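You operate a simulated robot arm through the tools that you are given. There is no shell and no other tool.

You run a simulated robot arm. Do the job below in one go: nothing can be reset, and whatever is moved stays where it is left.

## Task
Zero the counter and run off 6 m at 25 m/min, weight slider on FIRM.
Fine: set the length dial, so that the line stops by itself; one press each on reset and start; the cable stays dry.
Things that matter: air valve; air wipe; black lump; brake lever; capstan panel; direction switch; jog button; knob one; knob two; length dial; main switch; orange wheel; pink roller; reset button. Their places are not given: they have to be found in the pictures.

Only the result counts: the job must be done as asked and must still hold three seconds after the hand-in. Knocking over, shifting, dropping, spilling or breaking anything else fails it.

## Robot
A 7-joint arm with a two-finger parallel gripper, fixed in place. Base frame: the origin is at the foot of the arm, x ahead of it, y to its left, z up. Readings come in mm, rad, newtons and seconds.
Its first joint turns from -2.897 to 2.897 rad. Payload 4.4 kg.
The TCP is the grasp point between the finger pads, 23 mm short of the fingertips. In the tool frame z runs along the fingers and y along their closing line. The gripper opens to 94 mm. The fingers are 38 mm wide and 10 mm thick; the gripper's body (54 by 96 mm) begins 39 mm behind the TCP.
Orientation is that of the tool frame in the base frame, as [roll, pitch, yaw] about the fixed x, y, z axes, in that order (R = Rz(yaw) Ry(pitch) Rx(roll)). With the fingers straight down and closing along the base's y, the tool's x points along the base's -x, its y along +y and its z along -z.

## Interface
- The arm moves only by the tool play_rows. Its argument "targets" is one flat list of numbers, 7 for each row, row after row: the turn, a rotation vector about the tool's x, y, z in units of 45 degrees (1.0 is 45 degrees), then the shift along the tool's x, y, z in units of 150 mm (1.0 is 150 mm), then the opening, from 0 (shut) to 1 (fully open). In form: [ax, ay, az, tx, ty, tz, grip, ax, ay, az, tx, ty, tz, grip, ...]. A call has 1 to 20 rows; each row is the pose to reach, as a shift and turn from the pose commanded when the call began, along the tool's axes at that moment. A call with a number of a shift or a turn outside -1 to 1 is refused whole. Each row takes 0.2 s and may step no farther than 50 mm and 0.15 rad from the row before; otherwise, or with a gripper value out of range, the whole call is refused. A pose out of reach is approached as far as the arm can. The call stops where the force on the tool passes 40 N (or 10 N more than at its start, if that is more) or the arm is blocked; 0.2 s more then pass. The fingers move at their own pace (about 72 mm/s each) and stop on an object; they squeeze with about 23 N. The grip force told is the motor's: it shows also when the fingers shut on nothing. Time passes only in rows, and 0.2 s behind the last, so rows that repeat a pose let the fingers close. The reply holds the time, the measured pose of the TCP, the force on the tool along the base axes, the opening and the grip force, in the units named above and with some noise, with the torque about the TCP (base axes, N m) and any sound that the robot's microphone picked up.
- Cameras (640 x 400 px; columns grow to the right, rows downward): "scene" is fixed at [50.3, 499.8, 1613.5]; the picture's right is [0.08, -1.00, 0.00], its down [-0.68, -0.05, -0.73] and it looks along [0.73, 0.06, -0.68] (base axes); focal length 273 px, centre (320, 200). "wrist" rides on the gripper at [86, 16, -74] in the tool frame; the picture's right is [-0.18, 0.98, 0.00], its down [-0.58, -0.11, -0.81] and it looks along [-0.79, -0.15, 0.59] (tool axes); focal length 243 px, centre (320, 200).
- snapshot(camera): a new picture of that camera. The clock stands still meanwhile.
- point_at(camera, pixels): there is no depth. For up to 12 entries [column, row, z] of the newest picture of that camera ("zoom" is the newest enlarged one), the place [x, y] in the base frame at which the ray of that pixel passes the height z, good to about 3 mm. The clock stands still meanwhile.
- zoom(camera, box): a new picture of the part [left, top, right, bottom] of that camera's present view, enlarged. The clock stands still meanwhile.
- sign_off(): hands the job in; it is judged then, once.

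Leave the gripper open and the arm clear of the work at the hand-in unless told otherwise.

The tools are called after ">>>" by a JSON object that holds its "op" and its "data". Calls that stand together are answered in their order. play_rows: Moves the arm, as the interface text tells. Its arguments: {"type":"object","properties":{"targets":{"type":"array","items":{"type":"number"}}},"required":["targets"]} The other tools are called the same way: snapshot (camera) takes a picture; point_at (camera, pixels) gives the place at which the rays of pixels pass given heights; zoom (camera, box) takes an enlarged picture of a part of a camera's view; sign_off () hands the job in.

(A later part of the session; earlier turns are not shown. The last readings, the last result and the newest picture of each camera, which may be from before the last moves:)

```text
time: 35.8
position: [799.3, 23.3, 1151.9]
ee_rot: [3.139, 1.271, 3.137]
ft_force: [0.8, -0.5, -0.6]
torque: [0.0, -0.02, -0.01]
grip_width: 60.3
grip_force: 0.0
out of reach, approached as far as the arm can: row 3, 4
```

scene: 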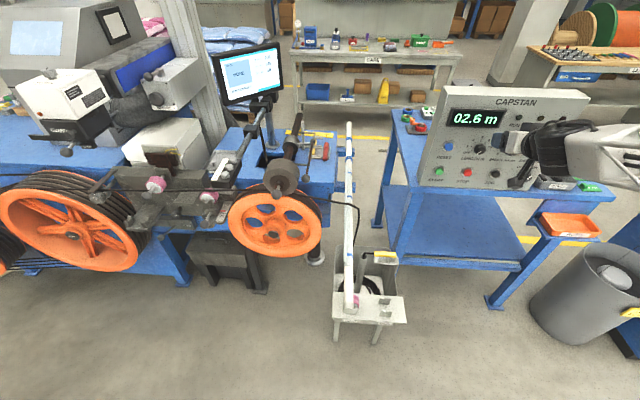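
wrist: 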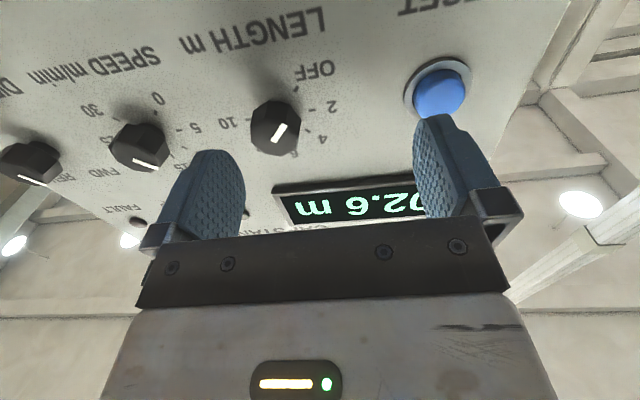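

At this spot the limit is 17° short of level. I check nearer to the knob, at about (842, 24, 1122), how far level it can go.

>>> {"op": "play_rows", "data": {"targets": [0, 0, 0, 0.05, 0.005, 0.17, 0.64, 0, 0, 0, 0.107, 0.005, 0.333, 0.64, 0, -0.15, 0, 0.107, 0.005, 0.333, 0.64, 0, -0.3, 0, 0.107, 0.005, 0.333, 0.64, 0, -0.3, 0, 0.107, 0.005, 0.333, 0.64]}}

```text
time: 37.0
position: [841.4, 42.3, 1124.3]
ee_rot: [-3.134, 1.501, 3.127]
ft_force: [0.0, 0.6, 0.7]
torque: [0.02, -0.02, -0.01]
grip_width: 60.2
grip_force: 0.1
out of reach, approached as far as the arm can: row 4, 5
```

I ease the tilt by 4° and command y back to 24.

>>> {"op": "play_rows", "data": {"targets": [0, 0.05, 0, 0, -0.06, 0, 0.64, 0.02, 0.1, 0, 0, -0.122, 0, 0.64, 0.02, 0.1, 0, 0, -0.122, 0, 0.64]}}

```text
time: 37.8
position: [841.7, 25.5, 1124.8]
ee_rot: [-3.131, 1.426, 3.129]
ft_force: [-0.5, 0.2, 0.5]
torque: [0.02, 0.0, -0.04]
grip_width: 60.5
grip_force: 0.0
out of reach, approached as far as the arm can: row 1
```

Reached: (842,25,1125), 8° off level — good enough. I look at the LENGTH knob between the fingers from the wrist camera and the scene.

>>> {"op": "snapshot", "data": {"camera": "wrist"}}

>>> {"op": "zoom", "data": {"camera": "scene", "box": [430, 100, 560, 200]}}

```text
taken
```

wrist: 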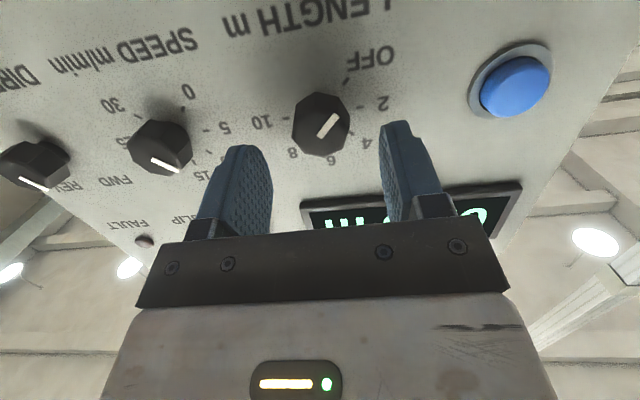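

```text
4.00 times, centred on (495, 150) of scene
```

zoom: 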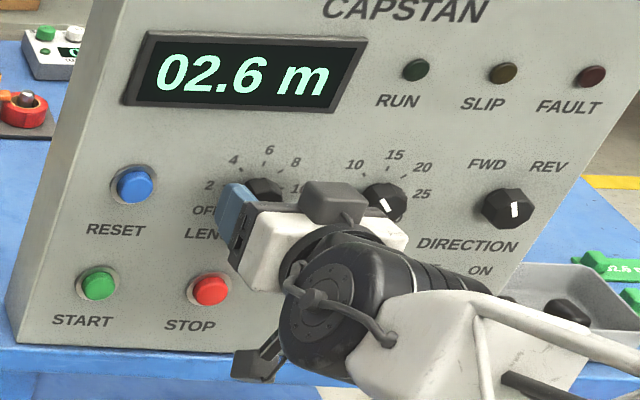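

The knob sits right on the tool axis (column 321). I zoom to see the knob's flats and mark before gripping.

>>> {"op": "zoom", "data": {"camera": "wrist", "box": [270, 70, 400, 180]}}

```text
3.64 times, centred on (335, 125) of wrist
```

zoom: 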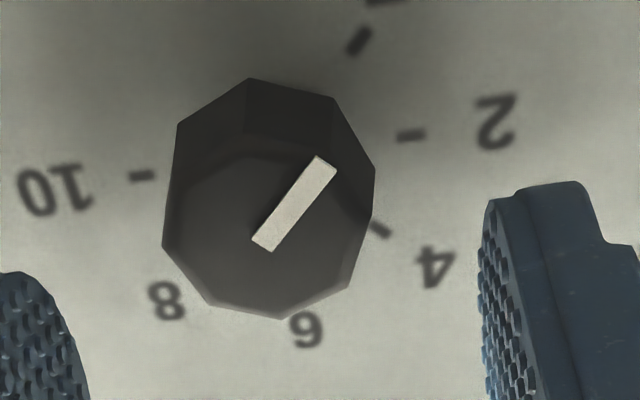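

The knob is an octagon with a corner at the mark, so its flats sit at ±22.5° – I'll grip with the closing line turned -22.5°, turn +45°, and repeat three times. First I roll -22.5° about the knob axis and move in to x≈862 with fingers open 60 mm.

>>> {"op": "play_rows", "data": {"targets": [0.024, 0, -0.165, 0.01, 0, 0.02, 0.64, 0.048, 0, -0.33, 0.02, 0, 0.04, 0.64, 0.072, 0, -0.495, 0.03, 0, 0.06, 0.64, 0.072, 0, -0.495, 0.03, 0, 0.06, 0.64]}}

```text
time: 38.8
position: [849.8, 24.7, 1117.7]
ee_rot: [-1.903, 1.152, -1.947]
ft_force: [0.5, -0.8, 0.3]
torque: [0.01, 0.01, 0.02]
grip_width: 60.2
grip_force: 0.0
```

Tracked well. Now I move in 13 mm and close on the knob.

>>> {"op": "play_rows", "data": {"targets": [0, 0, 0, 0, 0.013, 0.088, 0.64, 0, 0, 0, 0, 0.013, 0.088, 0.64]}}

>>> {"op": "snapshot", "data": {"camera": "wrist"}}

```text
time: 39.4
position: [863.1, 25.1, 1115.7]
ee_rot: [-1.904, 1.155, -1.949]
ft_force: [-1.3, -0.1, 0.9]
torque: [0.0, -0.04, 0.04]
grip_width: 60.1
grip_force: 0.1
```

```text
taken
```

wrist: 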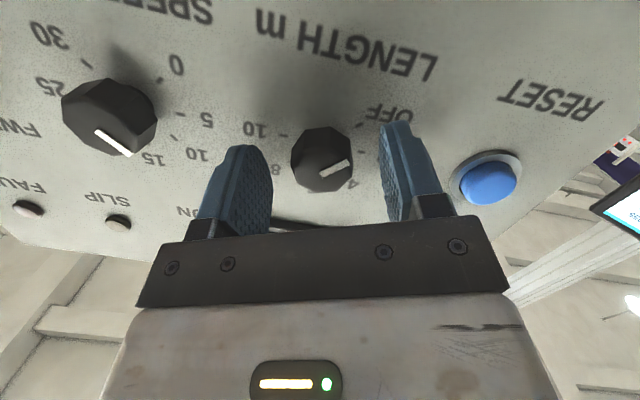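

Knob centred (322,160), about 15 mm ahead of the TCP, well between the pads. Closing.

>>> {"op": "play_rows", "data": {"targets": [0, 0, 0, 0, 0, 0, 0.3, 0, 0, 0, 0, 0, 0, 0, 0, 0, 0, 0, 0, 0, 0, 0, 0, 0, 0, 0, 0, 0]}}

>>> {"op": "zoom", "data": {"camera": "wrist", "box": [240, 80, 440, 230]}}

```text
time: 40.4
position: [862.5, 25.0, 1116.5]
ee_rot: [-1.904, 1.151, -1.951]
ft_force: [4.3, 26.8, -3.4]
torque: [0.1, -0.01, 0.57]
grip_width: 31.1
grip_force: 44.6
```

```text
2.67 times, centred on (340, 155) of wrist
```

zoom: 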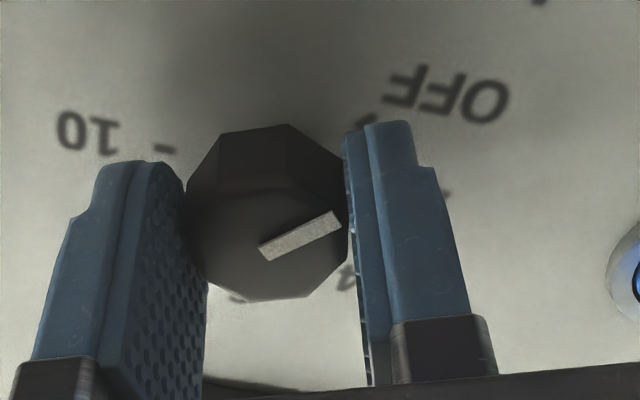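

Gripped (31 mm across flats), but 27 N sideways in +y: the knob is a little further +y than the hand. I shift the hand +1.5 mm in y.

>>> {"op": "play_rows", "data": {"targets": [0, 0, 0, -0.004, 0.01, 0, 0, 0, 0, 0, -0.004, 0.01, 0, 0]}}

```text
time: 41.0
position: [863.8, 25.7, 1115.5]
ee_rot: [-1.904, 1.154, -1.953]
ft_force: [11.9, 7.2, -7.9]
torque: [0.13, 0.06, 0.17]
grip_width: 31.1
grip_force: 44.6
```

Force is now low. I turn the knob +45° clockwise about its axis with the grip held.

>>> {"op": "play_rows", "data": {"targets": [-0.025, 0.002, 0.165, 0.0025, 0.0033, 0.005, 0, -0.05, 0.005, 0.33, 0.003, 0.0016, 0.005, 0, -0.075, 0.007, 0.494, 0.0035, 0, 0.0055, 0, -0.1, 0.009, 0.659, 0.004, -0.002, 0.006, 0, -0.125, 0.012, 0.824, 0.0045, -0.0035, 0.006, 0, -0.15, 0.014, 0.989, 0.005, -0.005, 0.006, 0, -0.15, 0.014, 0.989, 0.005, -0.005, 0.006, 0]}}

>>> {"op": "zoom", "data": {"camera": "wrist", "box": [220, 60, 440, 230]}}

>>> {"op": "zoom", "data": {"camera": "scene", "box": [440, 110, 540, 180]}}

```text
time: 41.9
position: [864.1, 25.4, 1115.4]
ee_rot: [2.971, 1.419, 2.945]
ft_force: [-7.4, -16.6, 2.4]
torque: [-0.04, 0.25, -0.27]
grip_width: 31.2
grip_force: 44.6
out of reach, approached as far as the arm can: row 4
stopped in row 4: the force on the tool passed its limit at 59 N (the readings are from after the stop); the commanded pose is now the measured one
```

```text
2.35 times, centred on (330, 145) of wrist
```

zoom: 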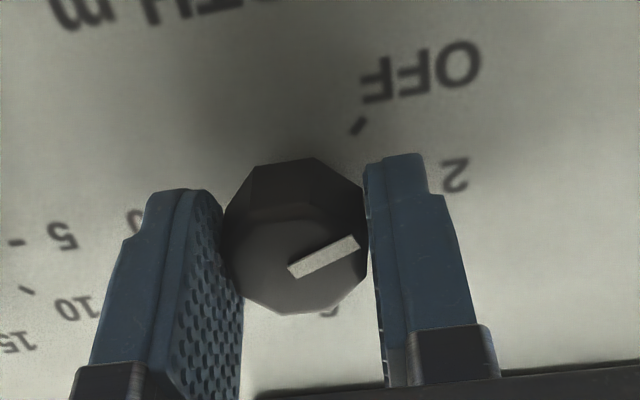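

```text
5.71 times, centred on (490, 145) of scene
```

zoom: 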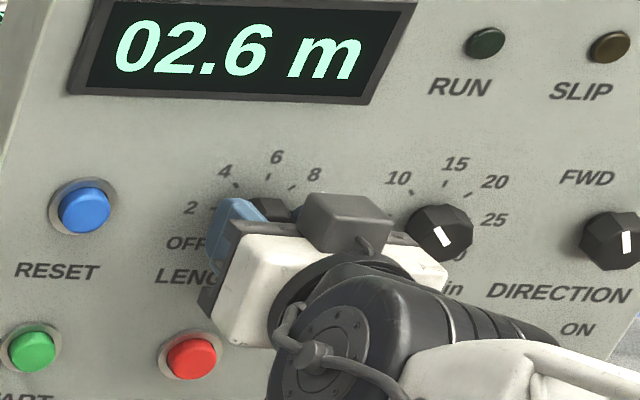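

The grip turned the knob about 24° before the arm ran into a limit and force. I release, back off 30 mm, and test in free space which roll range is reachable here.

>>> {"op": "play_rows", "data": {"targets": [0, 0, 0, 0, 0, 0, 0.64, 0, 0, 0, 0, 0, 0, 0.64, 0, 0, 0, 0, 0, -0.1, 0.64, 0, 0, 0, 0, 0, -0.2, 0.64]}}

>>> {"op": "play_rows", "data": {"targets": [0, 0, 0.15, 0, 0, 0, 0.64, 0, 0, 0.3, 0, 0, 0, 0.64, 0, 0, 0.45, 0, 0, 0, 0.64]}}

```text
time: 42.9
position: [833.3, 26.9, 1120.5]
ee_rot: [2.968, 1.417, 2.942]
ft_force: [-0.9, -0.3, -0.6]
torque: [0.02, -0.03, 0.02]
grip_width: 60.2
grip_force: 0.1
```

```text
time: 43.7
position: [835.3, 41.8, 1131.2]
ee_rot: [1.999, 1.165, 1.922]
ft_force: [0.4, 0.0, -0.1]
torque: [0.01, -0.01, -0.01]
grip_width: 60.2
grip_force: 0.1
out of reach, approached as far as the arm can: row 2, 3
```

Positive roll is limited (the hand slid to y=42). I test negative roll: back to the knob's height at roll about -23°, then -43°.

>>> {"op": "play_rows", "data": {"targets": [0, 0, -0.17, 0.004, -0.02, 0.003, 0.64, 0, 0, -0.34, 0.008, -0.04, 0.006, 0.64, 0, 0, -0.51, 0.013, -0.066, 0.009, 0.64, 0, 0, -0.68, 0.017, -0.09, 0.012, 0.64, 0, 0, -0.85, 0.021, -0.11, 0.015, 0.64, 0, 0, -1.0, 0.025, -0.132, 0.017, 0.64]}}

>>> {"op": "play_rows", "data": {"targets": [0, 0, -0.15, 0, 0, 0, 0.64, 0, 0, -0.3, 0, 0, 0, 0.64, 0, 0, -0.45, 0, 0, 0, 0.64]}}

>>> {"op": "play_rows", "data": {"targets": [0, 0, -0.15, 0, 0, 0, 0.64, 0, 0, -0.3, 0, 0, 0, 0.64, 0, 0, -0.45, 0, 0, 0, 0.64, 0, 0, -0.6, 0, 0, 0, 0.64]}}

```text
time: 45.1
position: [835.0, 24.5, 1119.3]
ee_rot: [-1.941, 1.14, -1.934]
ft_force: [0.5, -0.2, 0.3]
torque: [-0.03, 0.01, -0.01]
grip_width: 60.2
grip_force: 0.2
```

```text
time: 45.9
position: [834.6, 25.6, 1118.9]
ee_rot: [-1.788, 0.798, -1.756]
ft_force: [0.0, 0.3, -0.9]
torque: [0.0, 0.03, 0.03]
grip_width: 60.1
grip_force: 0.0
```

```text
time: 46.9
position: [834.3, 25.1, 1118.9]
ee_rot: [-1.731, 0.335, -1.648]
ft_force: [-0.4, -0.5, 0.4]
torque: [0.0, -0.01, 0.03]
grip_width: 60.2
grip_force: 0.1
```

Negative roll tracks perfectly (to -71°), so the knob must be gripped at negative roll and turned up to about 0°. I go to roll -43.5° with the tool leaning so that the turn about the knob's own axis ends in the known good pose.

>>> {"op": "play_rows", "data": {"targets": [0.033, 0.015, 0.153, 0, 0, 0, 0.64, 0.066, 0.031, 0.306, 0, 0, 0, 0.64, 0.098, 0.046, 0.458, 0, 0, 0, 0.64, 0.131, 0.062, 0.611, 0, 0, 0, 0.64, 0.131, 0.062, 0.611, 0, 0, 0, 0.64]}}

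>>> {"op": "zoom", "data": {"camera": "wrist", "box": [220, 60, 440, 230]}}

```text
time: 48.1
position: [835.5, 24.8, 1119.0]
ee_rot: [-1.706, 0.806, -1.789]
ft_force: [-0.2, 0.2, -0.1]
torque: [0.02, -0.02, 0.05]
grip_width: 60.2
grip_force: 0.0
```

```text
2.35 times, centred on (330, 145) of wrist
```

zoom: 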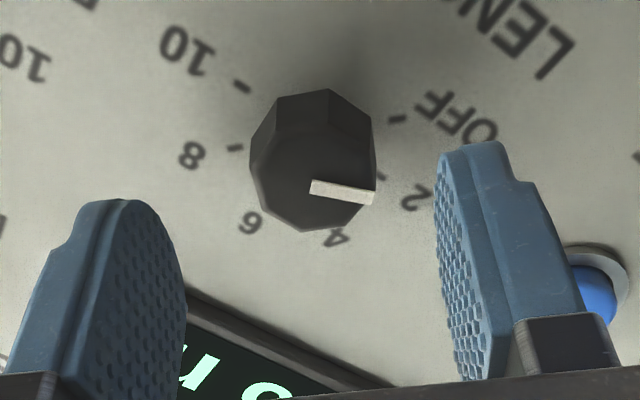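

Reached exactly. Now I move in to (863, 25.9, 1113.3), centred on the knob axis, and close.

>>> {"op": "play_rows", "data": {"targets": [0, 0, 0, -0.002, 0.02, 0.06, 0.64, 0, 0, 0, -0.004, 0.035, 0.12, 0.64, 0, 0, 0, -0.005, 0.035, 0.184, 0.64, 0, 0, 0, -0.005, 0.035, 0.184, 0.3, 0, 0, 0, -0.005, 0.035, 0.184, 0, 0, 0, 0, -0.005, 0.035, 0.184, 0, 0, 0, 0, -0.005, 0.035, 0.184, 0]}}

>>> {"op": "zoom", "data": {"camera": "wrist", "box": [220, 60, 440, 230]}}

```text
time: 49.7
position: [862.8, 25.2, 1114.7]
ee_rot: [-1.703, 0.804, -1.787]
ft_force: [9.8, -16.2, 7.6]
torque: [-0.03, -0.15, -0.49]
grip_width: 31.1
grip_force: 45.0
```

```text
2.35 times, centred on (330, 145) of wrist
```

zoom: 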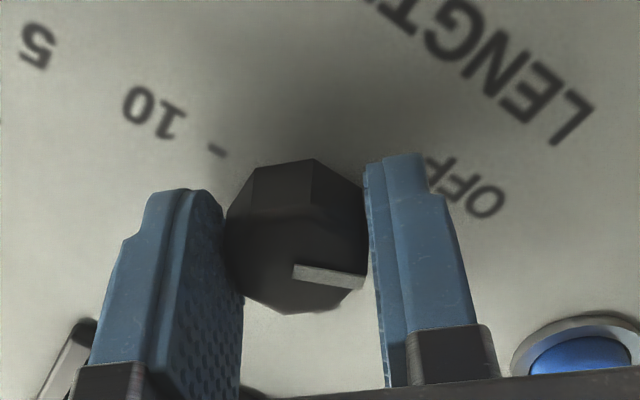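

Gripped on the flats; 17 N across the closing line. I relieve 1 mm and turn 43° clockwise about the knob axis.

>>> {"op": "play_rows", "data": {"targets": [0, 0, 0, 0, -0.0067, 0.004, 0, -0.0235, 0.003, 0.1565, 0.0017, -0.0079, 0.004, 0, -0.047, 0.006, 0.313, 0.0033, -0.0091, 0.005, 0, -0.0705, 0.0095, 0.4695, 0.005, -0.0104, 0.005, 0, -0.094, 0.0127, 0.626, 0.0067, -0.0116, 0.005, 0, -0.1175, 0.0158, 0.7825, 0.0083, -0.0128, 0.006, 0, -0.141, 0.019, 0.939, 0.01, -0.014, 0.006, 0, -0.141, 0.019, 0.939, 0.01, -0.014, 0.006, 0]}}

>>> {"op": "zoom", "data": {"camera": "wrist", "box": [220, 60, 440, 230]}}

```text
time: 51.2
position: [862.7, 26.4, 1114.1]
ee_rot: [-2.572, 1.398, -2.6]
ft_force: [-14.7, 7.4, 1.1]
torque: [-0.01, 0.03, 0.16]
grip_width: 31.5
grip_force: 44.3
stopped in row 7: the force on the tool passed its limit at 42 N (the readings are from after the stop); the commanded pose is now the measured one
```

```text
2.35 times, centred on (330, 145) of wrist
```

zoom: 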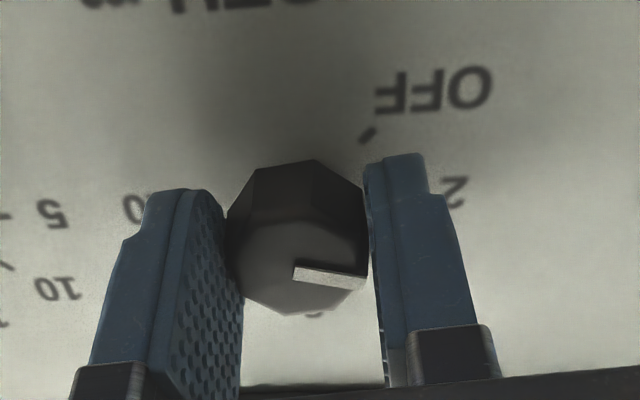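

It turned about 38° more before the force limit. I open, back off 30 mm and check the mark.

>>> {"op": "play_rows", "data": {"targets": [0, 0, 0, 0, 0, 0, 0.64, 0, 0, 0, 0, 0, 0, 0.64, 0, 0, 0, 0, 0, -0.1, 0.64, 0, 0, 0, 0, 0, -0.2, 0.64]}}

>>> {"op": "play_rows", "data": {"targets": [0.025, -0.003, -0.165, 0, 0, 0, 0.64, 0.05, -0.007, -0.33, 0, 0, 0, 0.64, 0.074, -0.01, -0.495, 0, 0, 0, 0.64, 0.098, -0.014, -0.66, 0, 0, 0, 0.64, 0.122, -0.017, -0.825, 0, 0, 0, 0.64, 0.147, -0.021, -0.989, 0, 0, 0, 0.64]}}

>>> {"op": "snapshot", "data": {"camera": "wrist"}}

>>> {"op": "zoom", "data": {"camera": "wrist", "box": [220, 60, 440, 230]}}

```text
time: 52.2
position: [832.8, 25.8, 1117.4]
ee_rot: [-2.578, 1.4, -2.606]
ft_force: [0.6, 0.0, -0.4]
torque: [0.03, 0.03, 0.03]
grip_width: 60.3
grip_force: 0.0
```

```text
time: 53.6
position: [833.2, 26.5, 1118.7]
ee_rot: [-1.67, 0.687, -1.764]
ft_force: [0.1, -0.2, 0.0]
torque: [-0.02, -0.02, -0.01]
grip_width: 60.3
grip_force: 0.0
```

```text
taken
```

wrist: 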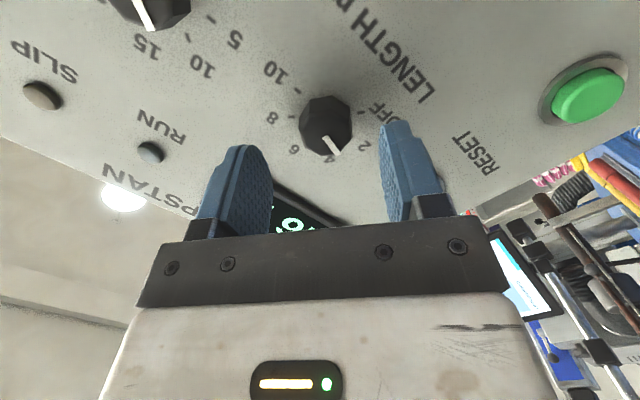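

```text
2.35 times, centred on (330, 145) of wrist
```

zoom: 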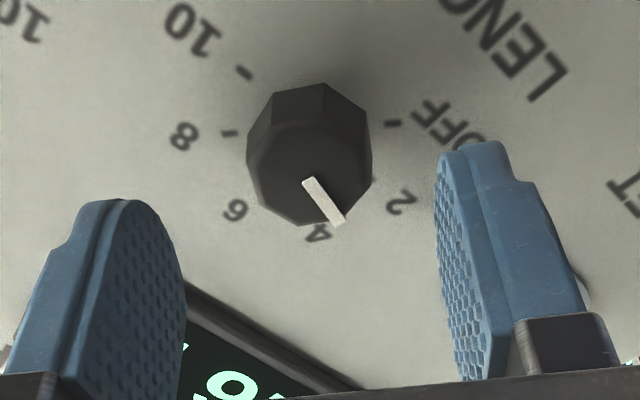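

The mark is now between 2 and 4. I regrip at roll -50° with a slightly refined centre (y 25.4, z 1115).

>>> {"op": "play_rows", "data": {"targets": [0, 0, 0, -0.007, 0.01, 0.065, 0.64, 0, 0, 0, -0.015, 0.02, 0.13, 0.64, 0, 0, 0, -0.022, 0.021, 0.197, 0.64, 0, 0, 0, -0.022, 0.021, 0.197, 0.3, 0, 0, 0, -0.022, 0.021, 0.197, 0, 0, 0, 0, -0.022, 0.021, 0.197, 0, 0, 0, 0, -0.022, 0.021, 0.197, 0]}}

```text
time: 55.2
position: [863.8, 26.4, 1116.1]
ee_rot: [-1.671, 0.687, -1.762]
ft_force: [0.1, -0.9, 1.0]
torque: [-0.03, -0.11, -0.05]
grip_width: 31.0
grip_force: 45.4
```

Gripped with almost no side force: the centre is right. I turn 45° clockwise.

>>> {"op": "play_rows", "data": {"targets": [-0.0247, 0.004, 0.1648, 0.0005, -0.0017, 0, 0, -0.0495, 0.008, 0.3296, 0.001, -0.0033, 0, 0, -0.0742, 0.012, 0.4944, 0.0015, -0.005, 0, 0, -0.0989, 0.016, 0.6591, 0.002, -0.0067, 0.001, 0, -0.1237, 0.02, 0.8239, 0.0025, -0.0083, 0.001, 0, -0.1484, 0.0241, 0.9887, 0.003, -0.01, 0.001, 0, -0.1484, 0.0241, 0.9887, 0.003, -0.01, 0.001, 0]}}

```text
time: 56.8
position: [862.0, 26.0, 1116.8]
ee_rot: [-2.587, 1.401, -2.616]
ft_force: [-6.2, 9.8, 3.7]
torque: [0.0, -0.75, 0.29]
grip_width: 31.2
grip_force: 44.9
```

Full 45° done. I open, back off and look at the mark again.

>>> {"op": "play_rows", "data": {"targets": [0, 0, 0, 0, 0, 0, 0.64, 0, 0, 0, 0, 0, 0, 0.64, 0, 0, 0, 0, 0, -0.1, 0.64, 0, 0, 0, 0, 0, -0.2, 0.64]}}

>>> {"op": "zoom", "data": {"camera": "wrist", "box": [240, 70, 420, 190]}}

```text
time: 57.8
position: [832.7, 27.5, 1121.6]
ee_rot: [-2.58, 1.398, -2.61]
ft_force: [-0.4, -0.3, -0.2]
torque: [0.03, -0.05, 0.01]
grip_width: 60.2
grip_force: 0.1
```

```text
3.33 times, centred on (330, 130) of wrist
```

zoom: 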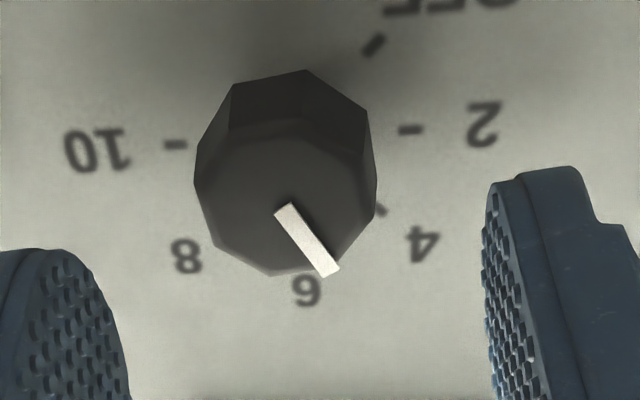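

The mark is about 27° short of 6. I roll back to -50°, regrip and turn 27.5°.

>>> {"op": "play_rows", "data": {"targets": [0.025, -0.003, -0.165, 0, 0, 0, 0.64, 0.05, -0.007, -0.33, 0, 0, 0, 0.64, 0.074, -0.01, -0.495, 0, 0, 0, 0.64, 0.098, -0.014, -0.66, 0, 0, 0, 0.64, 0.122, -0.017, -0.825, 0, 0, 0, 0.64, 0.147, -0.021, -0.989, 0, 0, 0, 0.64, 0.147, -0.021, -0.989, 0, 0, 0, 0.64]}}

```text
time: 59.4
position: [833.8, 25.0, 1123.1]
ee_rot: [-1.673, 0.685, -1.764]
ft_force: [0.0, -0.3, 0.0]
torque: [0.01, 0.02, -0.02]
grip_width: 60.2
grip_force: 0.0
```

Moving in to the proven grip place and closing.

>>> {"op": "play_rows", "data": {"targets": [0, 0, 0, -0.003, 0.025, 0.065, 0.64, 0, 0, 0, -0.006, 0.0475, 0.13, 0.64, 0, 0, 0, -0.008, 0.0475, 0.199, 0.64, 0, 0, 0, -0.008, 0.0475, 0.199, 0.64, 0, 0, 0, -0.008, 0.0475, 0.199, 0.3, 0, 0, 0, -0.008, 0.0475, 0.199, 0, 0, 0, 0, -0.008, 0.0475, 0.199, 0, 0, 0, 0, -0.008, 0.0475, 0.199, 0]}}

```text
time: 61.2
position: [863.2, 28.4, 1115.8]
ee_rot: [-1.669, 0.688, -1.763]
ft_force: [7.7, -18.5, 20.0]
torque: [-0.14, -0.39, -0.59]
grip_width: 31.3
grip_force: 45.3
```

27 N across the closing line: the hand is about 1.8 mm too far. I relieve it before turning.

>>> {"op": "play_rows", "data": {"targets": [0, 0, 0, 0, -0.006, 0.001, 0, 0, 0, 0, 0, -0.011, 0.002, 0, 0, 0, 0, 0, -0.011, 0.002, 0]}}

```text
time: 62.0
position: [861.3, 27.1, 1116.7]
ee_rot: [-1.671, 0.689, -1.761]
ft_force: [-14.7, -1.7, 24.4]
torque: [-0.08, -0.69, 0.02]
grip_width: 31.3
grip_force: 44.9
```

>>> {"op": "play_rows", "data": {"targets": [0, 0, 0, -0.003, -0.004, -0.003, 0, 0, 0, 0, -0.005, -0.007, -0.006, 0, 0, 0, 0, -0.005, -0.007, -0.006, 0]}}

```text
time: 62.8
position: [862.1, 27.3, 1117.2]
ee_rot: [-1.674, 0.688, -1.764]
ft_force: [27.9, 7.7, 16.8]
torque: [-0.03, -0.4, 0.26]
grip_width: 31.1
grip_force: 44.7
```

Now 28 N along x (very stiff grip). I relieve x by half a millimetre and turn the 27.5°.

>>> {"op": "play_rows", "data": {"targets": [0, 0, 0, -0.004, -0.002, 0.003, 0, -0.0227, 0.0037, 0.151, -0.0036, -0.004, 0.003, 0, -0.0454, 0.0074, 0.302, -0.0032, -0.006, 0.003, 0, -0.068, 0.011, 0.453, -0.0028, -0.008, 0.003, 0, -0.0907, 0.0147, 0.604, -0.0025, -0.01, 0.003, 0, -0.0907, 0.0147, 0.604, -0.0025, -0.01, 0.003, 0]}}

```text
time: 64.2
position: [862.2, 25.6, 1116.1]
ee_rot: [-1.902, 1.15, -1.952]
ft_force: [9.6, 18.2, -4.0]
torque: [0.06, -0.16, 0.31]
grip_width: 31.1
grip_force: 44.7
```

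Roll is now exactly -22.5°, so the mark should stand at 6 (straight up). I release, back off and check.

>>> {"op": "play_rows", "data": {"targets": [0, 0, 0, 0, 0, 0, 0.64, 0, 0, 0, 0, 0, 0, 0.64, 0, 0, 0, 0, 0, -0.1, 0.64, 0, 0, 0, 0, 0, -0.2, 0.64]}}

>>> {"op": "zoom", "data": {"camera": "wrist", "box": [240, 70, 420, 190]}}

>>> {"op": "zoom", "data": {"camera": "scene", "box": [450, 120, 530, 175]}}

```text
time: 65.2
position: [833.9, 28.5, 1122.1]
ee_rot: [-1.896, 1.151, -1.946]
ft_force: [0.3, 0.0, -0.3]
torque: [-0.03, -0.01, -0.01]
grip_width: 60.1
grip_force: 0.1
```

```text
3.33 times, centred on (330, 130) of wrist
```

zoom: 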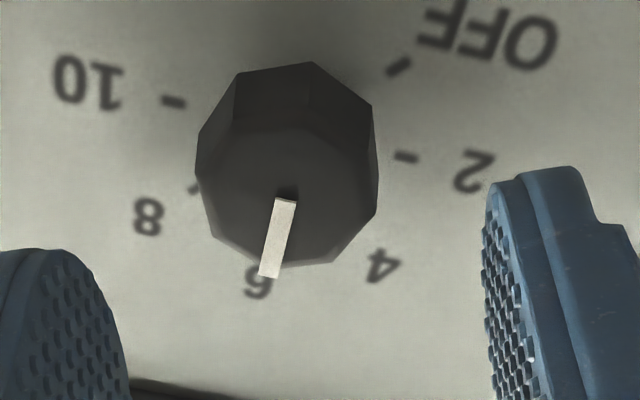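

```text
7.27 times, centred on (490, 148) of scene
```

zoom: 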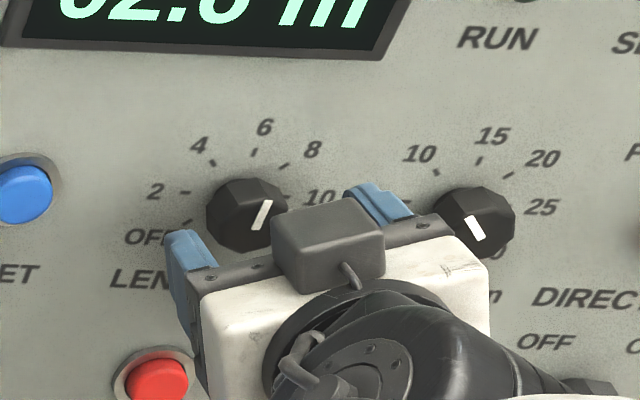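

The mark stands at 6 (in the scene its slope matches the 6 tick; I will verify finely later). Next the SPEED knob, 100 mm to the right: I move back slightly and over to about (822, -74, 1119).

>>> {"op": "play_rows", "data": {"targets": [0, 0, 0, 0.096, -0.207, -0.03, 0.64, 0, 0, 0, 0.192, -0.413, -0.03, 0.64, 0, 0, 0, 0.288, -0.62, -0.028, 0.64, 0, 0, 0, 0.288, -0.62, -0.028, 0.64]}}

>>> {"op": "snapshot", "data": {"camera": "wrist"}}

>>> {"op": "zoom", "data": {"camera": "scene", "box": [450, 120, 530, 175]}}

```text
time: 66.2
position: [822.9, -47.9, 1125.8]
ee_rot: [-1.912, 1.142, -2.001]
ft_force: [0.2, -1.2, -0.4]
torque: [0.0, 0.0, 0.02]
grip_width: 60.4
grip_force: 0.2
out of reach, approached as far as the arm can: row 2, 3, 4
```

```text
taken
```

wrist: 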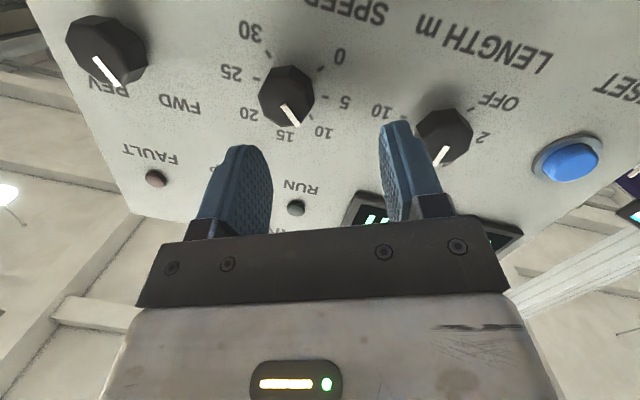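

```text
7.27 times, centred on (490, 148) of scene
```

zoom: 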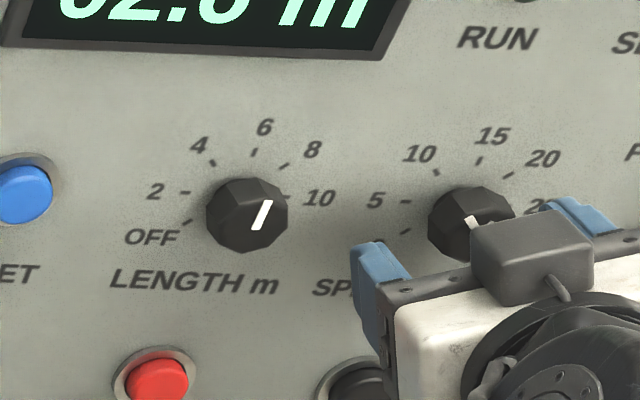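

Here the arm stops at y=-48. I try with 8° more downward tilt to reach y=-75.

>>> {"op": "play_rows", "data": {"targets": [-0.065, 0.157, -0.012, 0, 0, 0, 0.64, -0.065, 0.157, -0.012, 0.117, -0.145, 0.02, 0.64, -0.065, 0.157, -0.012, 0.117, -0.145, 0.02, 0.64]}}

```text
time: 67.0
position: [822.7, -77.2, 1117.7]
ee_rot: [-2.178, 1.074, -2.232]
ft_force: [-0.3, -0.8, -0.6]
torque: [-0.01, 0.06, -0.01]
grip_width: 59.9
grip_force: 0.0
out of reach, approached as far as the arm can: row 1, 2
```

That reaches it, but 16° off level. A mirrored elbow posture should do better for y<0: I retreat, tilt down, swing to y≈-250 and come back level from that side.

>>> {"op": "play_rows", "data": {"targets": [0, 0, 0, -0.047, -0.04, -0.18, 0.64, -0.063, 0.154, -0.018, -0.094, -0.081, -0.364, 0.64, -0.126, 0.308, -0.036, -0.141, -0.122, -0.546, 0.64, -0.189, 0.462, -0.054, -0.188, -0.162, -0.728, 0.64, -0.252, 0.616, -0.072, -0.235, -0.203, -0.91, 0.64]}}

```text
time: 68.4
position: [547.4, -78.9, 1069.5]
ee_rot: [-2.768, 0.628, -2.651]
ft_force: [0.5, 0.7, 0.6]
torque: [-0.01, 0.05, 0.02]
grip_width: 60.2
grip_force: 0.1
out of reach, approached as far as the arm can: row 1, 5
stopped in row 5: the arm was blocked; the commanded pose is now the measured one
```

The arm swung through a posture change (now at (547,-79,1069), free space). I go up and right to about (597,-179,1220), squaring the tool at 45° down.

>>> {"op": "play_rows", "data": {"targets": [-0.013, -0.021, 0.1, -0.114, -0.199, -0.098, 0.64, -0.026, -0.042, 0.2, -0.228, -0.397, -0.197, 0.64, -0.038, -0.062, 0.3, -0.343, -0.596, -0.295, 0.64, -0.051, -0.083, 0.4, -0.457, -0.794, -0.394, 0.64, -0.064, -0.104, 0.501, -0.571, -0.993, -0.492, 0.64]}}

>>> {"op": "snapshot", "data": {"camera": "scene"}}

```text
time: 69.6
position: [598.9, -178.9, 1219.0]
ee_rot: [3.141, 0.788, 3.141]
ft_force: [-0.1, -0.3, -0.5]
torque: [0.01, -0.01, -0.02]
grip_width: 60.1
grip_force: 0.1
```

```text
taken
```

scene: 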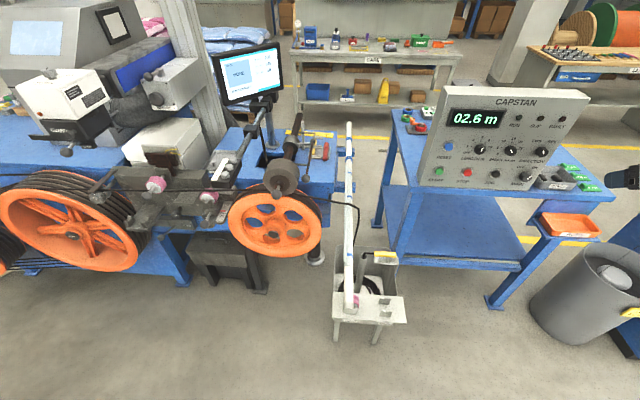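

The panel is uncovered: I check the LENGTH mark at high zoom.

>>> {"op": "zoom", "data": {"camera": "scene", "box": [464, 130, 500, 168]}}

>>> {"op": "zoom", "data": {"camera": "scene", "box": [494, 130, 530, 168]}}

```text
10.53 times, centred on (482, 149) of scene
```

zoom: 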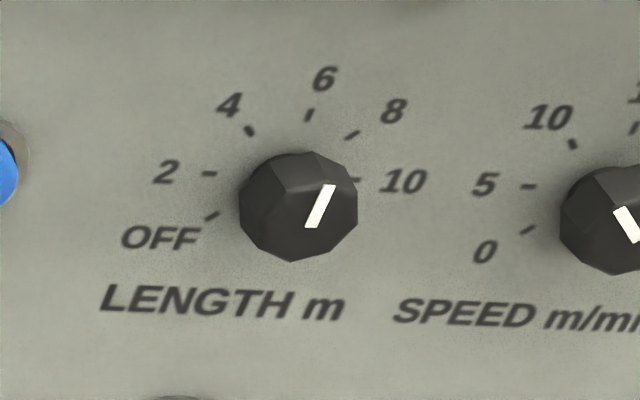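

```text
10.53 times, centred on (512, 149) of scene
```

zoom: 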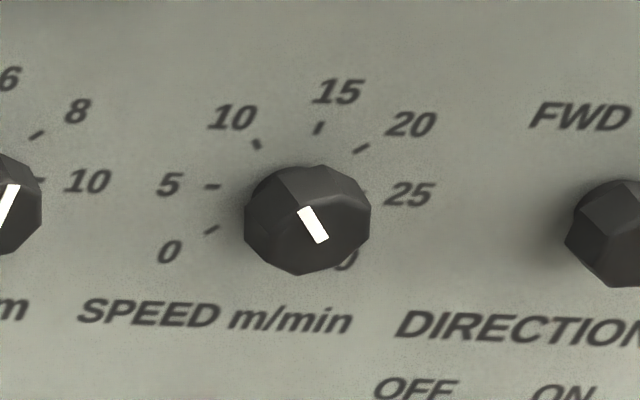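

LENGTH reads about 6 (within 1-2°). Now I go to about (680,-250,1199) and level the tool there.

>>> {"op": "play_rows", "data": {"targets": [0, 0, 0, -0.07, -0.117, 0.118, 0.64, 0, 0, 0, -0.14, -0.233, 0.236, 0.64, 0, 0, 0, -0.21, -0.35, 0.353, 0.64, 0, 0, 0, -0.283, -0.467, 0.471, 0.64]}}

>>> {"op": "play_rows", "data": {"targets": [0, -0.167, 0, 0, 0, 0, 0.64, 0, -0.333, 0, 0, 0, 0, 0.64, 0, -0.5, 0, 0, 0, 0, 0.64, 0, -0.667, 0, 0, 0, 0, 0.64, 0, -0.833, 0, 0, 0, 0, 0.64, 0, -1.0, 0, 0, 0, 0, 0.64, 0, -1.0, 0, 0, 0, 0, 0.64]}}

```text
time: 70.6
position: [677.7, -248.9, 1200.3]
ee_rot: [3.14, 0.787, -3.141]
ft_force: [-0.1, 0.5, -0.1]
torque: [-0.03, 0.02, 0.0]
grip_width: 60.0
grip_force: 0.0
```

```text
time: 72.2
position: [677.0, -249.6, 1199.8]
ee_rot: [-0.084, 1.569, -0.086]
ft_force: [0.6, -0.4, 0.1]
torque: [-0.03, 0.0, 0.0]
grip_width: 60.2
grip_force: 0.0
```

Fully level here, tracked exactly. Now I approach the SPEED knob from this side in two stages.

>>> {"op": "play_rows", "data": {"targets": [0, 0, 0, 0.1, 0.189, 0.178, 0.64, 0, 0, 0, 0.2, 0.378, 0.355, 0.64, 0, 0, 0, 0.3, 0.567, 0.533, 0.64, 0, 0, 0, 0.3, 0.567, 0.533, 0.64]}}

>>> {"op": "play_rows", "data": {"targets": [0, 0, 0, 0.08, 0.21, 0.15, 0.64, 0, 0, 0, 0.16, 0.42, 0.29, 0.64, 0, 0, 0, 0.22, 0.6, 0.433, 0.64, 0, 0, 0, 0.22, 0.6, 0.433, 0.64]}}

```text
time: 73.2
position: [756.2, -164.4, 1156.3]
ee_rot: [-0.06, 1.569, -0.06]
ft_force: [0.0, 0.0, 0.1]
torque: [-0.01, -0.03, -0.01]
grip_width: 60.2
grip_force: 0.0
```

```text
time: 74.2
position: [822.3, -74.5, 1121.4]
ee_rot: [0.174, 1.571, 0.176]
ft_force: [0.3, -0.2, 0.1]
torque: [-0.01, -0.01, 0.01]
grip_width: 60.2
grip_force: 0.0
```

Fully level and exactly placed in front of SPEED. I test the roll range in free space: first to -67.5°.

>>> {"op": "play_rows", "data": {"targets": [0, 0, -0.167, 0, 0, 0, 0.64, 0, 0, -0.333, 0, 0, 0, 0.64, 0, 0, -0.5, 0, 0, 0, 0.64, 0, 0, -0.667, 0, 0, 0, 0.64, 0, 0, -0.833, 0, 0, 0, 0.64, 0, 0, -1.0, 0, 0, 0, 0.64, 0, 0, -1.0, 0, 0, 0, 0.64]}}

>>> {"op": "play_rows", "data": {"targets": [0, 0, -0.167, 0, 0, 0, 0.64, 0, 0, -0.333, 0, 0, 0, 0.64, 0, 0, -0.5, 0, 0, 0, 0.64, 0, 0, -0.5, 0, 0, 0, 0.64]}}

```text
time: 75.8
position: [821.8, -74.0, 1121.8]
ee_rot: [-1.569, 0.783, -1.568]
ft_force: [0.2, 0.0, -1.4]
torque: [0.04, 0.01, 0.03]
grip_width: 60.3
grip_force: 0.1
```

```text
time: 76.8
position: [822.6, -74.1, 1121.1]
ee_rot: [-1.57, 0.391, -1.572]
ft_force: [0.9, 0.5, -0.9]
torque: [-0.02, -0.04, -0.05]
grip_width: 60.3
grip_force: 0.1
```

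Negative roll is free. I look at the SPEED knob from here.

>>> {"op": "snapshot", "data": {"camera": "wrist"}}

>>> {"op": "zoom", "data": {"camera": "wrist", "box": [240, 70, 420, 190]}}

```text
taken
```

wrist: 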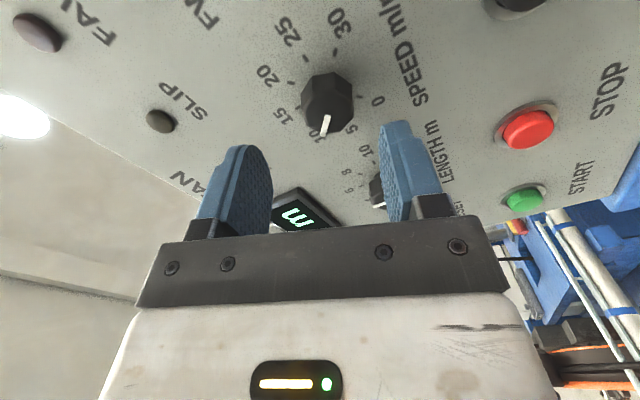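

```text
3.33 times, centred on (330, 130) of wrist
```

zoom: 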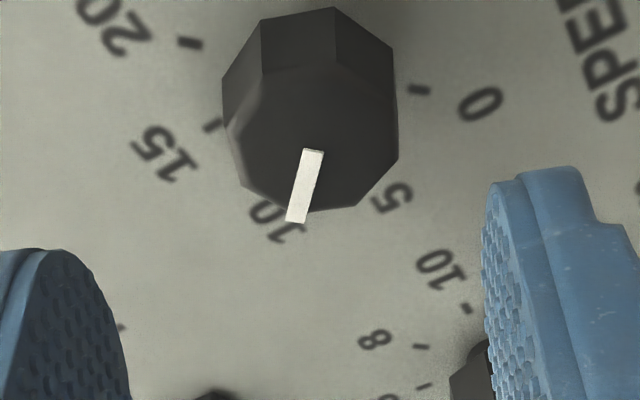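

The mark is at about -41.5° (10.4 m/min). I test rolling further to about -109°, so that a single turn of 131.5° would end at +22.5°.

>>> {"op": "play_rows", "data": {"targets": [0, 0, -0.155, 0, 0, 0, 0.64, 0, 0, -0.31, 0, 0, 0, 0.64, 0, 0, -0.46, 0, 0, 0, 0.64, 0, 0, -0.62, 0, 0, 0, 0.64, 0, 0, -0.77, 0, 0, 0, 0.64, 0, 0, -0.92, 0, 0, 0, 0.64, 0, 0, -0.92, 0, 0, 0, 0.64]}}

```text
time: 78.4
position: [821.6, -74.2, 1121.2]
ee_rot: [-1.569, -0.333, -1.571]
ft_force: [0.1, -0.3, 0.4]
torque: [-0.01, 0.02, -0.01]
grip_width: 60.3
grip_force: 0.1
```

Also tracked exactly. I check the knob's centring relative to the tool axis here.

>>> {"op": "snapshot", "data": {"camera": "wrist"}}

```text
taken
```

wrist: 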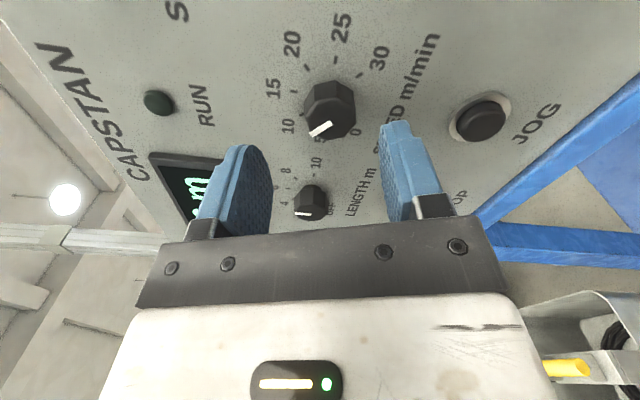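

Knob at about (-75,1115.5) – as expected. I move in to x=863, centred, and close.

>>> {"op": "play_rows", "data": {"targets": [0, 0, 0, -0.003, 0.038, 0.09, 0.64, 0, 0, 0, -0.006, 0.038, 0.18, 0.64, 0, 0, 0, -0.0067, 0.038, 0.276, 0.64, 0, 0, 0, -0.0067, 0.038, 0.276, 0.64, 0, 0, 0, -0.0067, 0.038, 0.276, 0.3, 0, 0, 0, -0.0067, 0.038, 0.276, 0, 0, 0, 0, -0.0067, 0.038, 0.276, 0, 0, 0, 0, -0.0067, 0.038, 0.276, 0]}}

```text
time: 80.2
position: [864.0, -74.6, 1115.3]
ee_rot: [-1.572, -0.329, -1.57]
ft_force: [9.5, -4.5, -5.7]
torque: [0.02, 0.11, -0.03]
grip_width: 31.2
grip_force: 45.1
```

Gripped with little force. I turn clockwise 45° at a time.

>>> {"op": "play_rows", "data": {"targets": [0, 0, 0.167, 0, 0, 0.002, 0, 0, 0, 0.333, 0, 0, 0.002, 0, 0, 0, 0.5, 0, 0, 0.002, 0, 0, 0, 0.667, 0, 0, 0.002, 0, 0, 0, 0.833, 0, 0, 0.002, 0, 0, 0, 1.0, 0, 0, 0.002, 0, 0, 0, 1.0, 0, 0, 0.002, 0]}}

```text
time: 81.8
position: [862.7, -74.8, 1114.7]
ee_rot: [-1.571, 0.457, -1.572]
ft_force: [-20.7, -12.9, -7.9]
torque: [-0.01, 0.27, -0.46]
grip_width: 31.1
grip_force: 45.0
```

45° done. I relieve the small forces and turn the next 45°.

>>> {"op": "play_rows", "data": {"targets": [0, 0, 0, 0.005, 0.001, -0.003, 0, 0, 0, 0.167, 0.006, 0.001, -0.003, 0, 0, 0, 0.333, 0.006, 0.001, -0.003, 0, 0, 0, 0.5, 0.006, 0.001, -0.003, 0, 0, 0, 0.667, 0.006, 0.001, -0.003, 0, 0, 0, 0.833, 0.006, 0.001, -0.003, 0, 0, 0, 1.0, 0.006, 0.001, -0.003, 0, 0, 0, 1.0, 0.006, 0.001, -0.003, 0]}}

```text
time: 83.6
position: [863.3, -75.0, 1115.9]
ee_rot: [-1.568, 1.242, -1.568]
ft_force: [2.0, 11.4, -7.7]
torque: [0.05, -0.49, 0.41]
grip_width: 30.9
grip_force: 45.3
```

Now at -19° roll; to stay in the proven range I release, back off, roll back 45° and regrip for the last 41.3°.

>>> {"op": "play_rows", "data": {"targets": [0, 0, 0, 0, 0, 0, 0.64, 0, 0, 0, 0, 0, 0, 0.64, 0, 0, 0, 0, 0, -0.1, 0.64, 0, 0, 0, 0, 0, -0.2, 0.64]}}

>>> {"op": "zoom", "data": {"camera": "wrist", "box": [240, 70, 420, 190]}}

>>> {"op": "play_rows", "data": {"targets": [0, 0, -0.167, 0, 0, 0, 0.64, 0, 0, -0.333, 0, 0, 0, 0.64, 0, 0, -0.5, 0, 0, 0, 0.64, 0, 0, -0.667, 0, 0, 0, 0.64, 0, 0, -0.833, 0, 0, 0, 0.64, 0, 0, -1.0, 0, 0, 0, 0.64, 0, 0, -1.0, 0, 0, 0, 0.64]}}

```text
time: 84.6
position: [834.0, -76.0, 1115.8]
ee_rot: [-1.569, 1.241, -1.569]
ft_force: [0.1, -0.5, 0.5]
torque: [0.0, -0.01, 0.03]
grip_width: 60.2
grip_force: 0.0
```

```text
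3.33 times, centred on (330, 130) of wrist
```

zoom: 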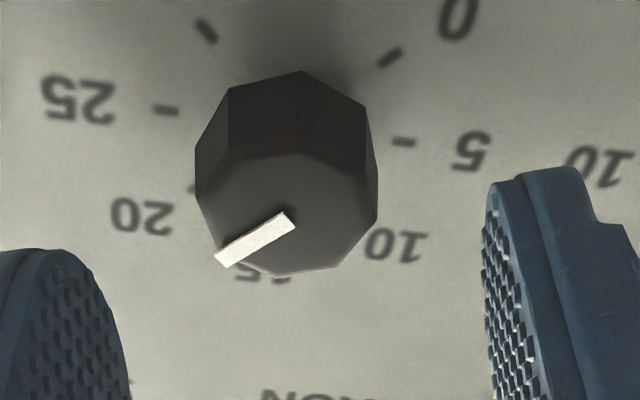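

```text
time: 86.2
position: [834.3, -75.9, 1114.9]
ee_rot: [-1.569, 0.454, -1.571]
ft_force: [0.6, -0.3, 0.1]
torque: [0.03, -0.01, 0.0]
grip_width: 60.3
grip_force: 0.1
```

The mark now reads about 49° (matches what I expect). I regrip at -64°.

>>> {"op": "play_rows", "data": {"targets": [0, 0, 0, -0.007, 0.001, 0.1, 0.64, 0, 0, 0, -0.007, 0.001, 0.197, 0.64, 0, 0, 0, -0.007, 0.001, 0.197, 0.64, 0, 0, 0, -0.007, 0.001, 0.197, 0.3, 0, 0, 0, -0.007, 0.001, 0.197, 0, 0, 0, 0, -0.007, 0.001, 0.197, 0, 0, 0, 0, -0.007, 0.001, 0.197, 0]}}

```text
time: 87.8
position: [863.0, -75.2, 1115.2]
ee_rot: [-1.569, 0.456, -1.57]
ft_force: [5.7, -2.9, 0.7]
torque: [0.0, -0.08, -0.05]
grip_width: 31.3
grip_force: 45.3
```

Low force. Now the last 41.4° so that roll ends at -22.5° (mark at 25).

>>> {"op": "play_rows", "data": {"targets": [0, 0, 0.153, 0, 0, 0.001, 0, 0, 0, 0.306, 0, 0, 0.001, 0, 0, 0, 0.46, 0, 0, 0.001, 0, 0, 0, 0.613, 0, 0, 0.001, 0, 0, 0, 0.766, 0, 0, 0.001, 0, 0, 0, 0.9193, 0, 0, 0.001, 0, 0, 0, 0.9193, 0, 0, 0.001, 0, 0, 0, 0.9193, 0, 0, 0.001, 0]}}

```text
time: 89.6
position: [863.0, -76.0, 1115.7]
ee_rot: [-1.568, 1.178, -1.568]
ft_force: [-15.8, -23.1, -1.6]
torque: [0.01, 0.01, -0.48]
grip_width: 31.4
grip_force: 44.8
```

Roll reads -22.5°. I release, back off and check the SPEED mark.

>>> {"op": "play_rows", "data": {"targets": [0, 0, 0, 0, 0, 0, 0.64, 0, 0, 0, 0, 0, 0, 0.64, 0, 0, 0, 0, 0, -0.1, 0.64, 0, 0, 0, 0, 0, -0.2, 0.64]}}

>>> {"op": "zoom", "data": {"camera": "wrist", "box": [240, 70, 420, 190]}}

>>> {"op": "snapshot", "data": {"camera": "wrist"}}

```text
time: 90.6
position: [833.4, -74.8, 1114.9]
ee_rot: [-1.568, 1.178, -1.569]
ft_force: [0.2, -0.2, -0.6]
torque: [-0.01, 0.03, -0.02]
grip_width: 60.2
grip_force: 0.1
```

```text
3.33 times, centred on (330, 130) of wrist
```

zoom: 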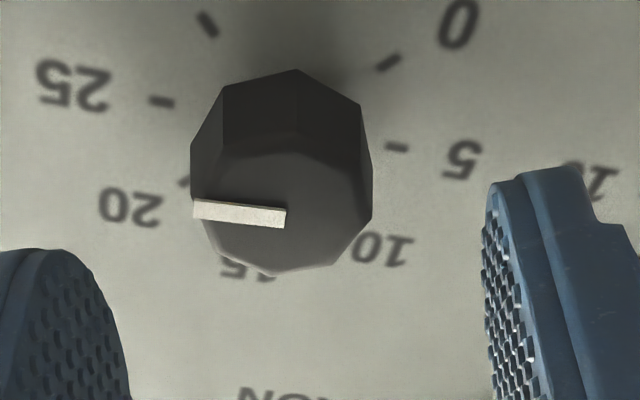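

```text
taken
```

wrist: 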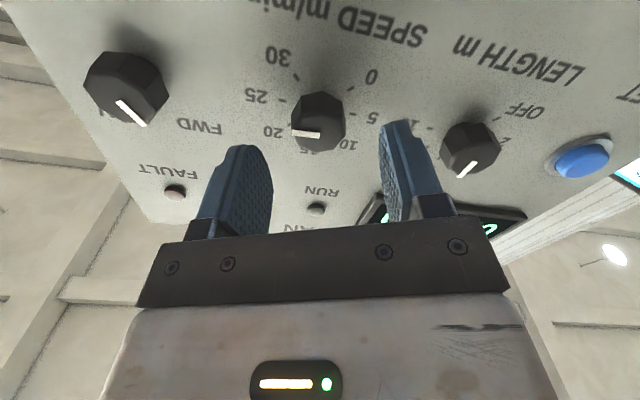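

I need a finer reading of both marks. I zoom much closer on SPEED and LENGTH in this wrist view.

>>> {"op": "zoom", "data": {"camera": "wrist", "box": [262, 80, 372, 160]}}

>>> {"op": "zoom", "data": {"camera": "wrist", "box": [285, 110, 335, 150]}}

>>> {"op": "zoom", "data": {"camera": "wrist", "box": [430, 105, 520, 185]}}

```text
5.00 times, centred on (317, 120) of wrist
```

zoom: 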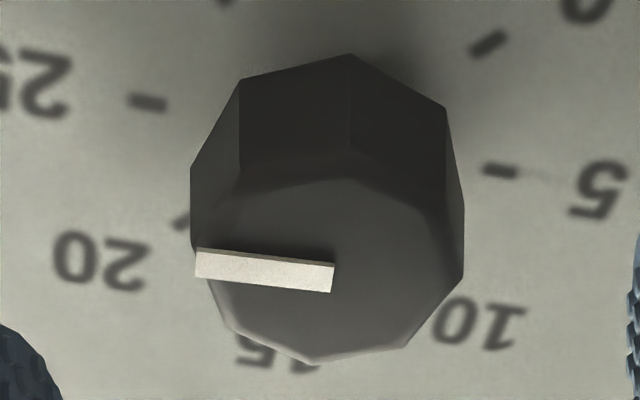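

```text
10.00 times, centred on (310, 130) of wrist
```

zoom: 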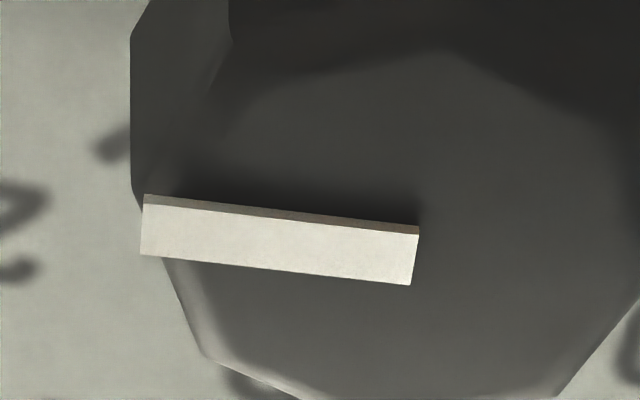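

```text
5.00 times, centred on (475, 145) of wrist
```

zoom: 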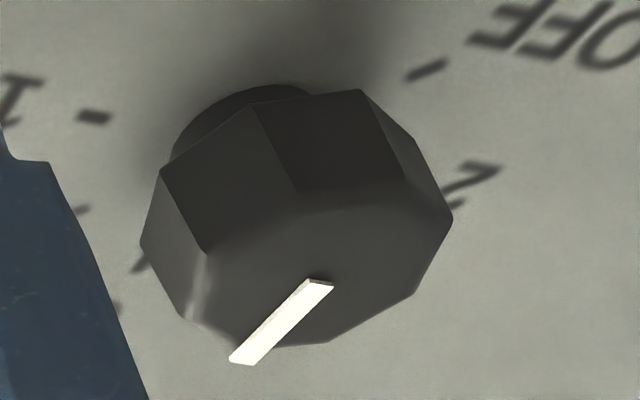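

I also take very strong scene zooms on both dials for an exact angle.

>>> {"op": "zoom", "data": {"camera": "scene", "box": [470, 141, 492, 156]}}

>>> {"op": "zoom", "data": {"camera": "scene", "box": [500, 141, 522, 156]}}

```text
16.00 times, centred on (481, 148) of scene
```

zoom: 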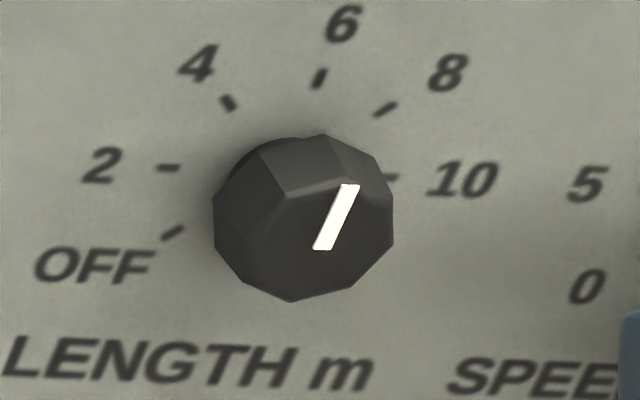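

```text
16.00 times, centred on (511, 148) of scene
```

zoom: 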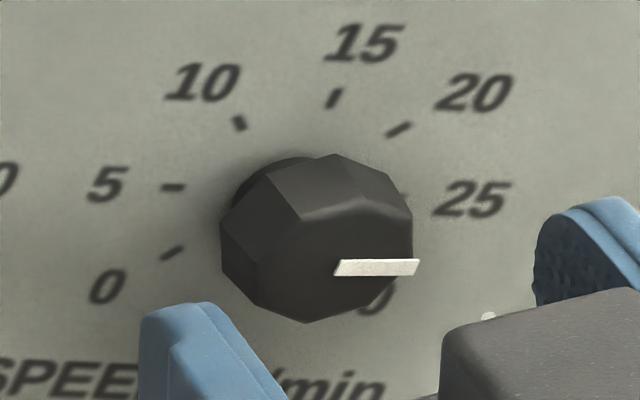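

Precise readings: LENGTH at +0.8° from the 6 tick (6.0 m – good), SPEED at 86° (about 24.6), 4° short of the 25 tick. I regrip SPEED at roll -26.5° and nudge it about 8° of hand roll to take up the lag.

>>> {"op": "play_rows", "data": {"targets": [0, 0, -0.089, -0.001, -0.004, 0.1, 0.64, 0, 0, -0.089, -0.001, -0.004, 0.2, 0.64, 0, 0, -0.089, -0.001, -0.004, 0.2, 0.64, 0, 0, -0.089, -0.001, -0.004, 0.2, 0.3, 0, 0, -0.089, -0.001, -0.004, 0.2, 0, 0, 0, -0.089, -0.001, -0.004, 0.2, 0, 0, 0, -0.089, -0.001, -0.004, 0.2, 0]}}

```text
time: 92.2
position: [863.9, -74.4, 1116.0]
ee_rot: [-1.569, 1.109, -1.568]
ft_force: [6.0, 17.4, -3.4]
torque: [0.02, 0.03, 0.4]
grip_width: 31.1
grip_force: 44.8
```

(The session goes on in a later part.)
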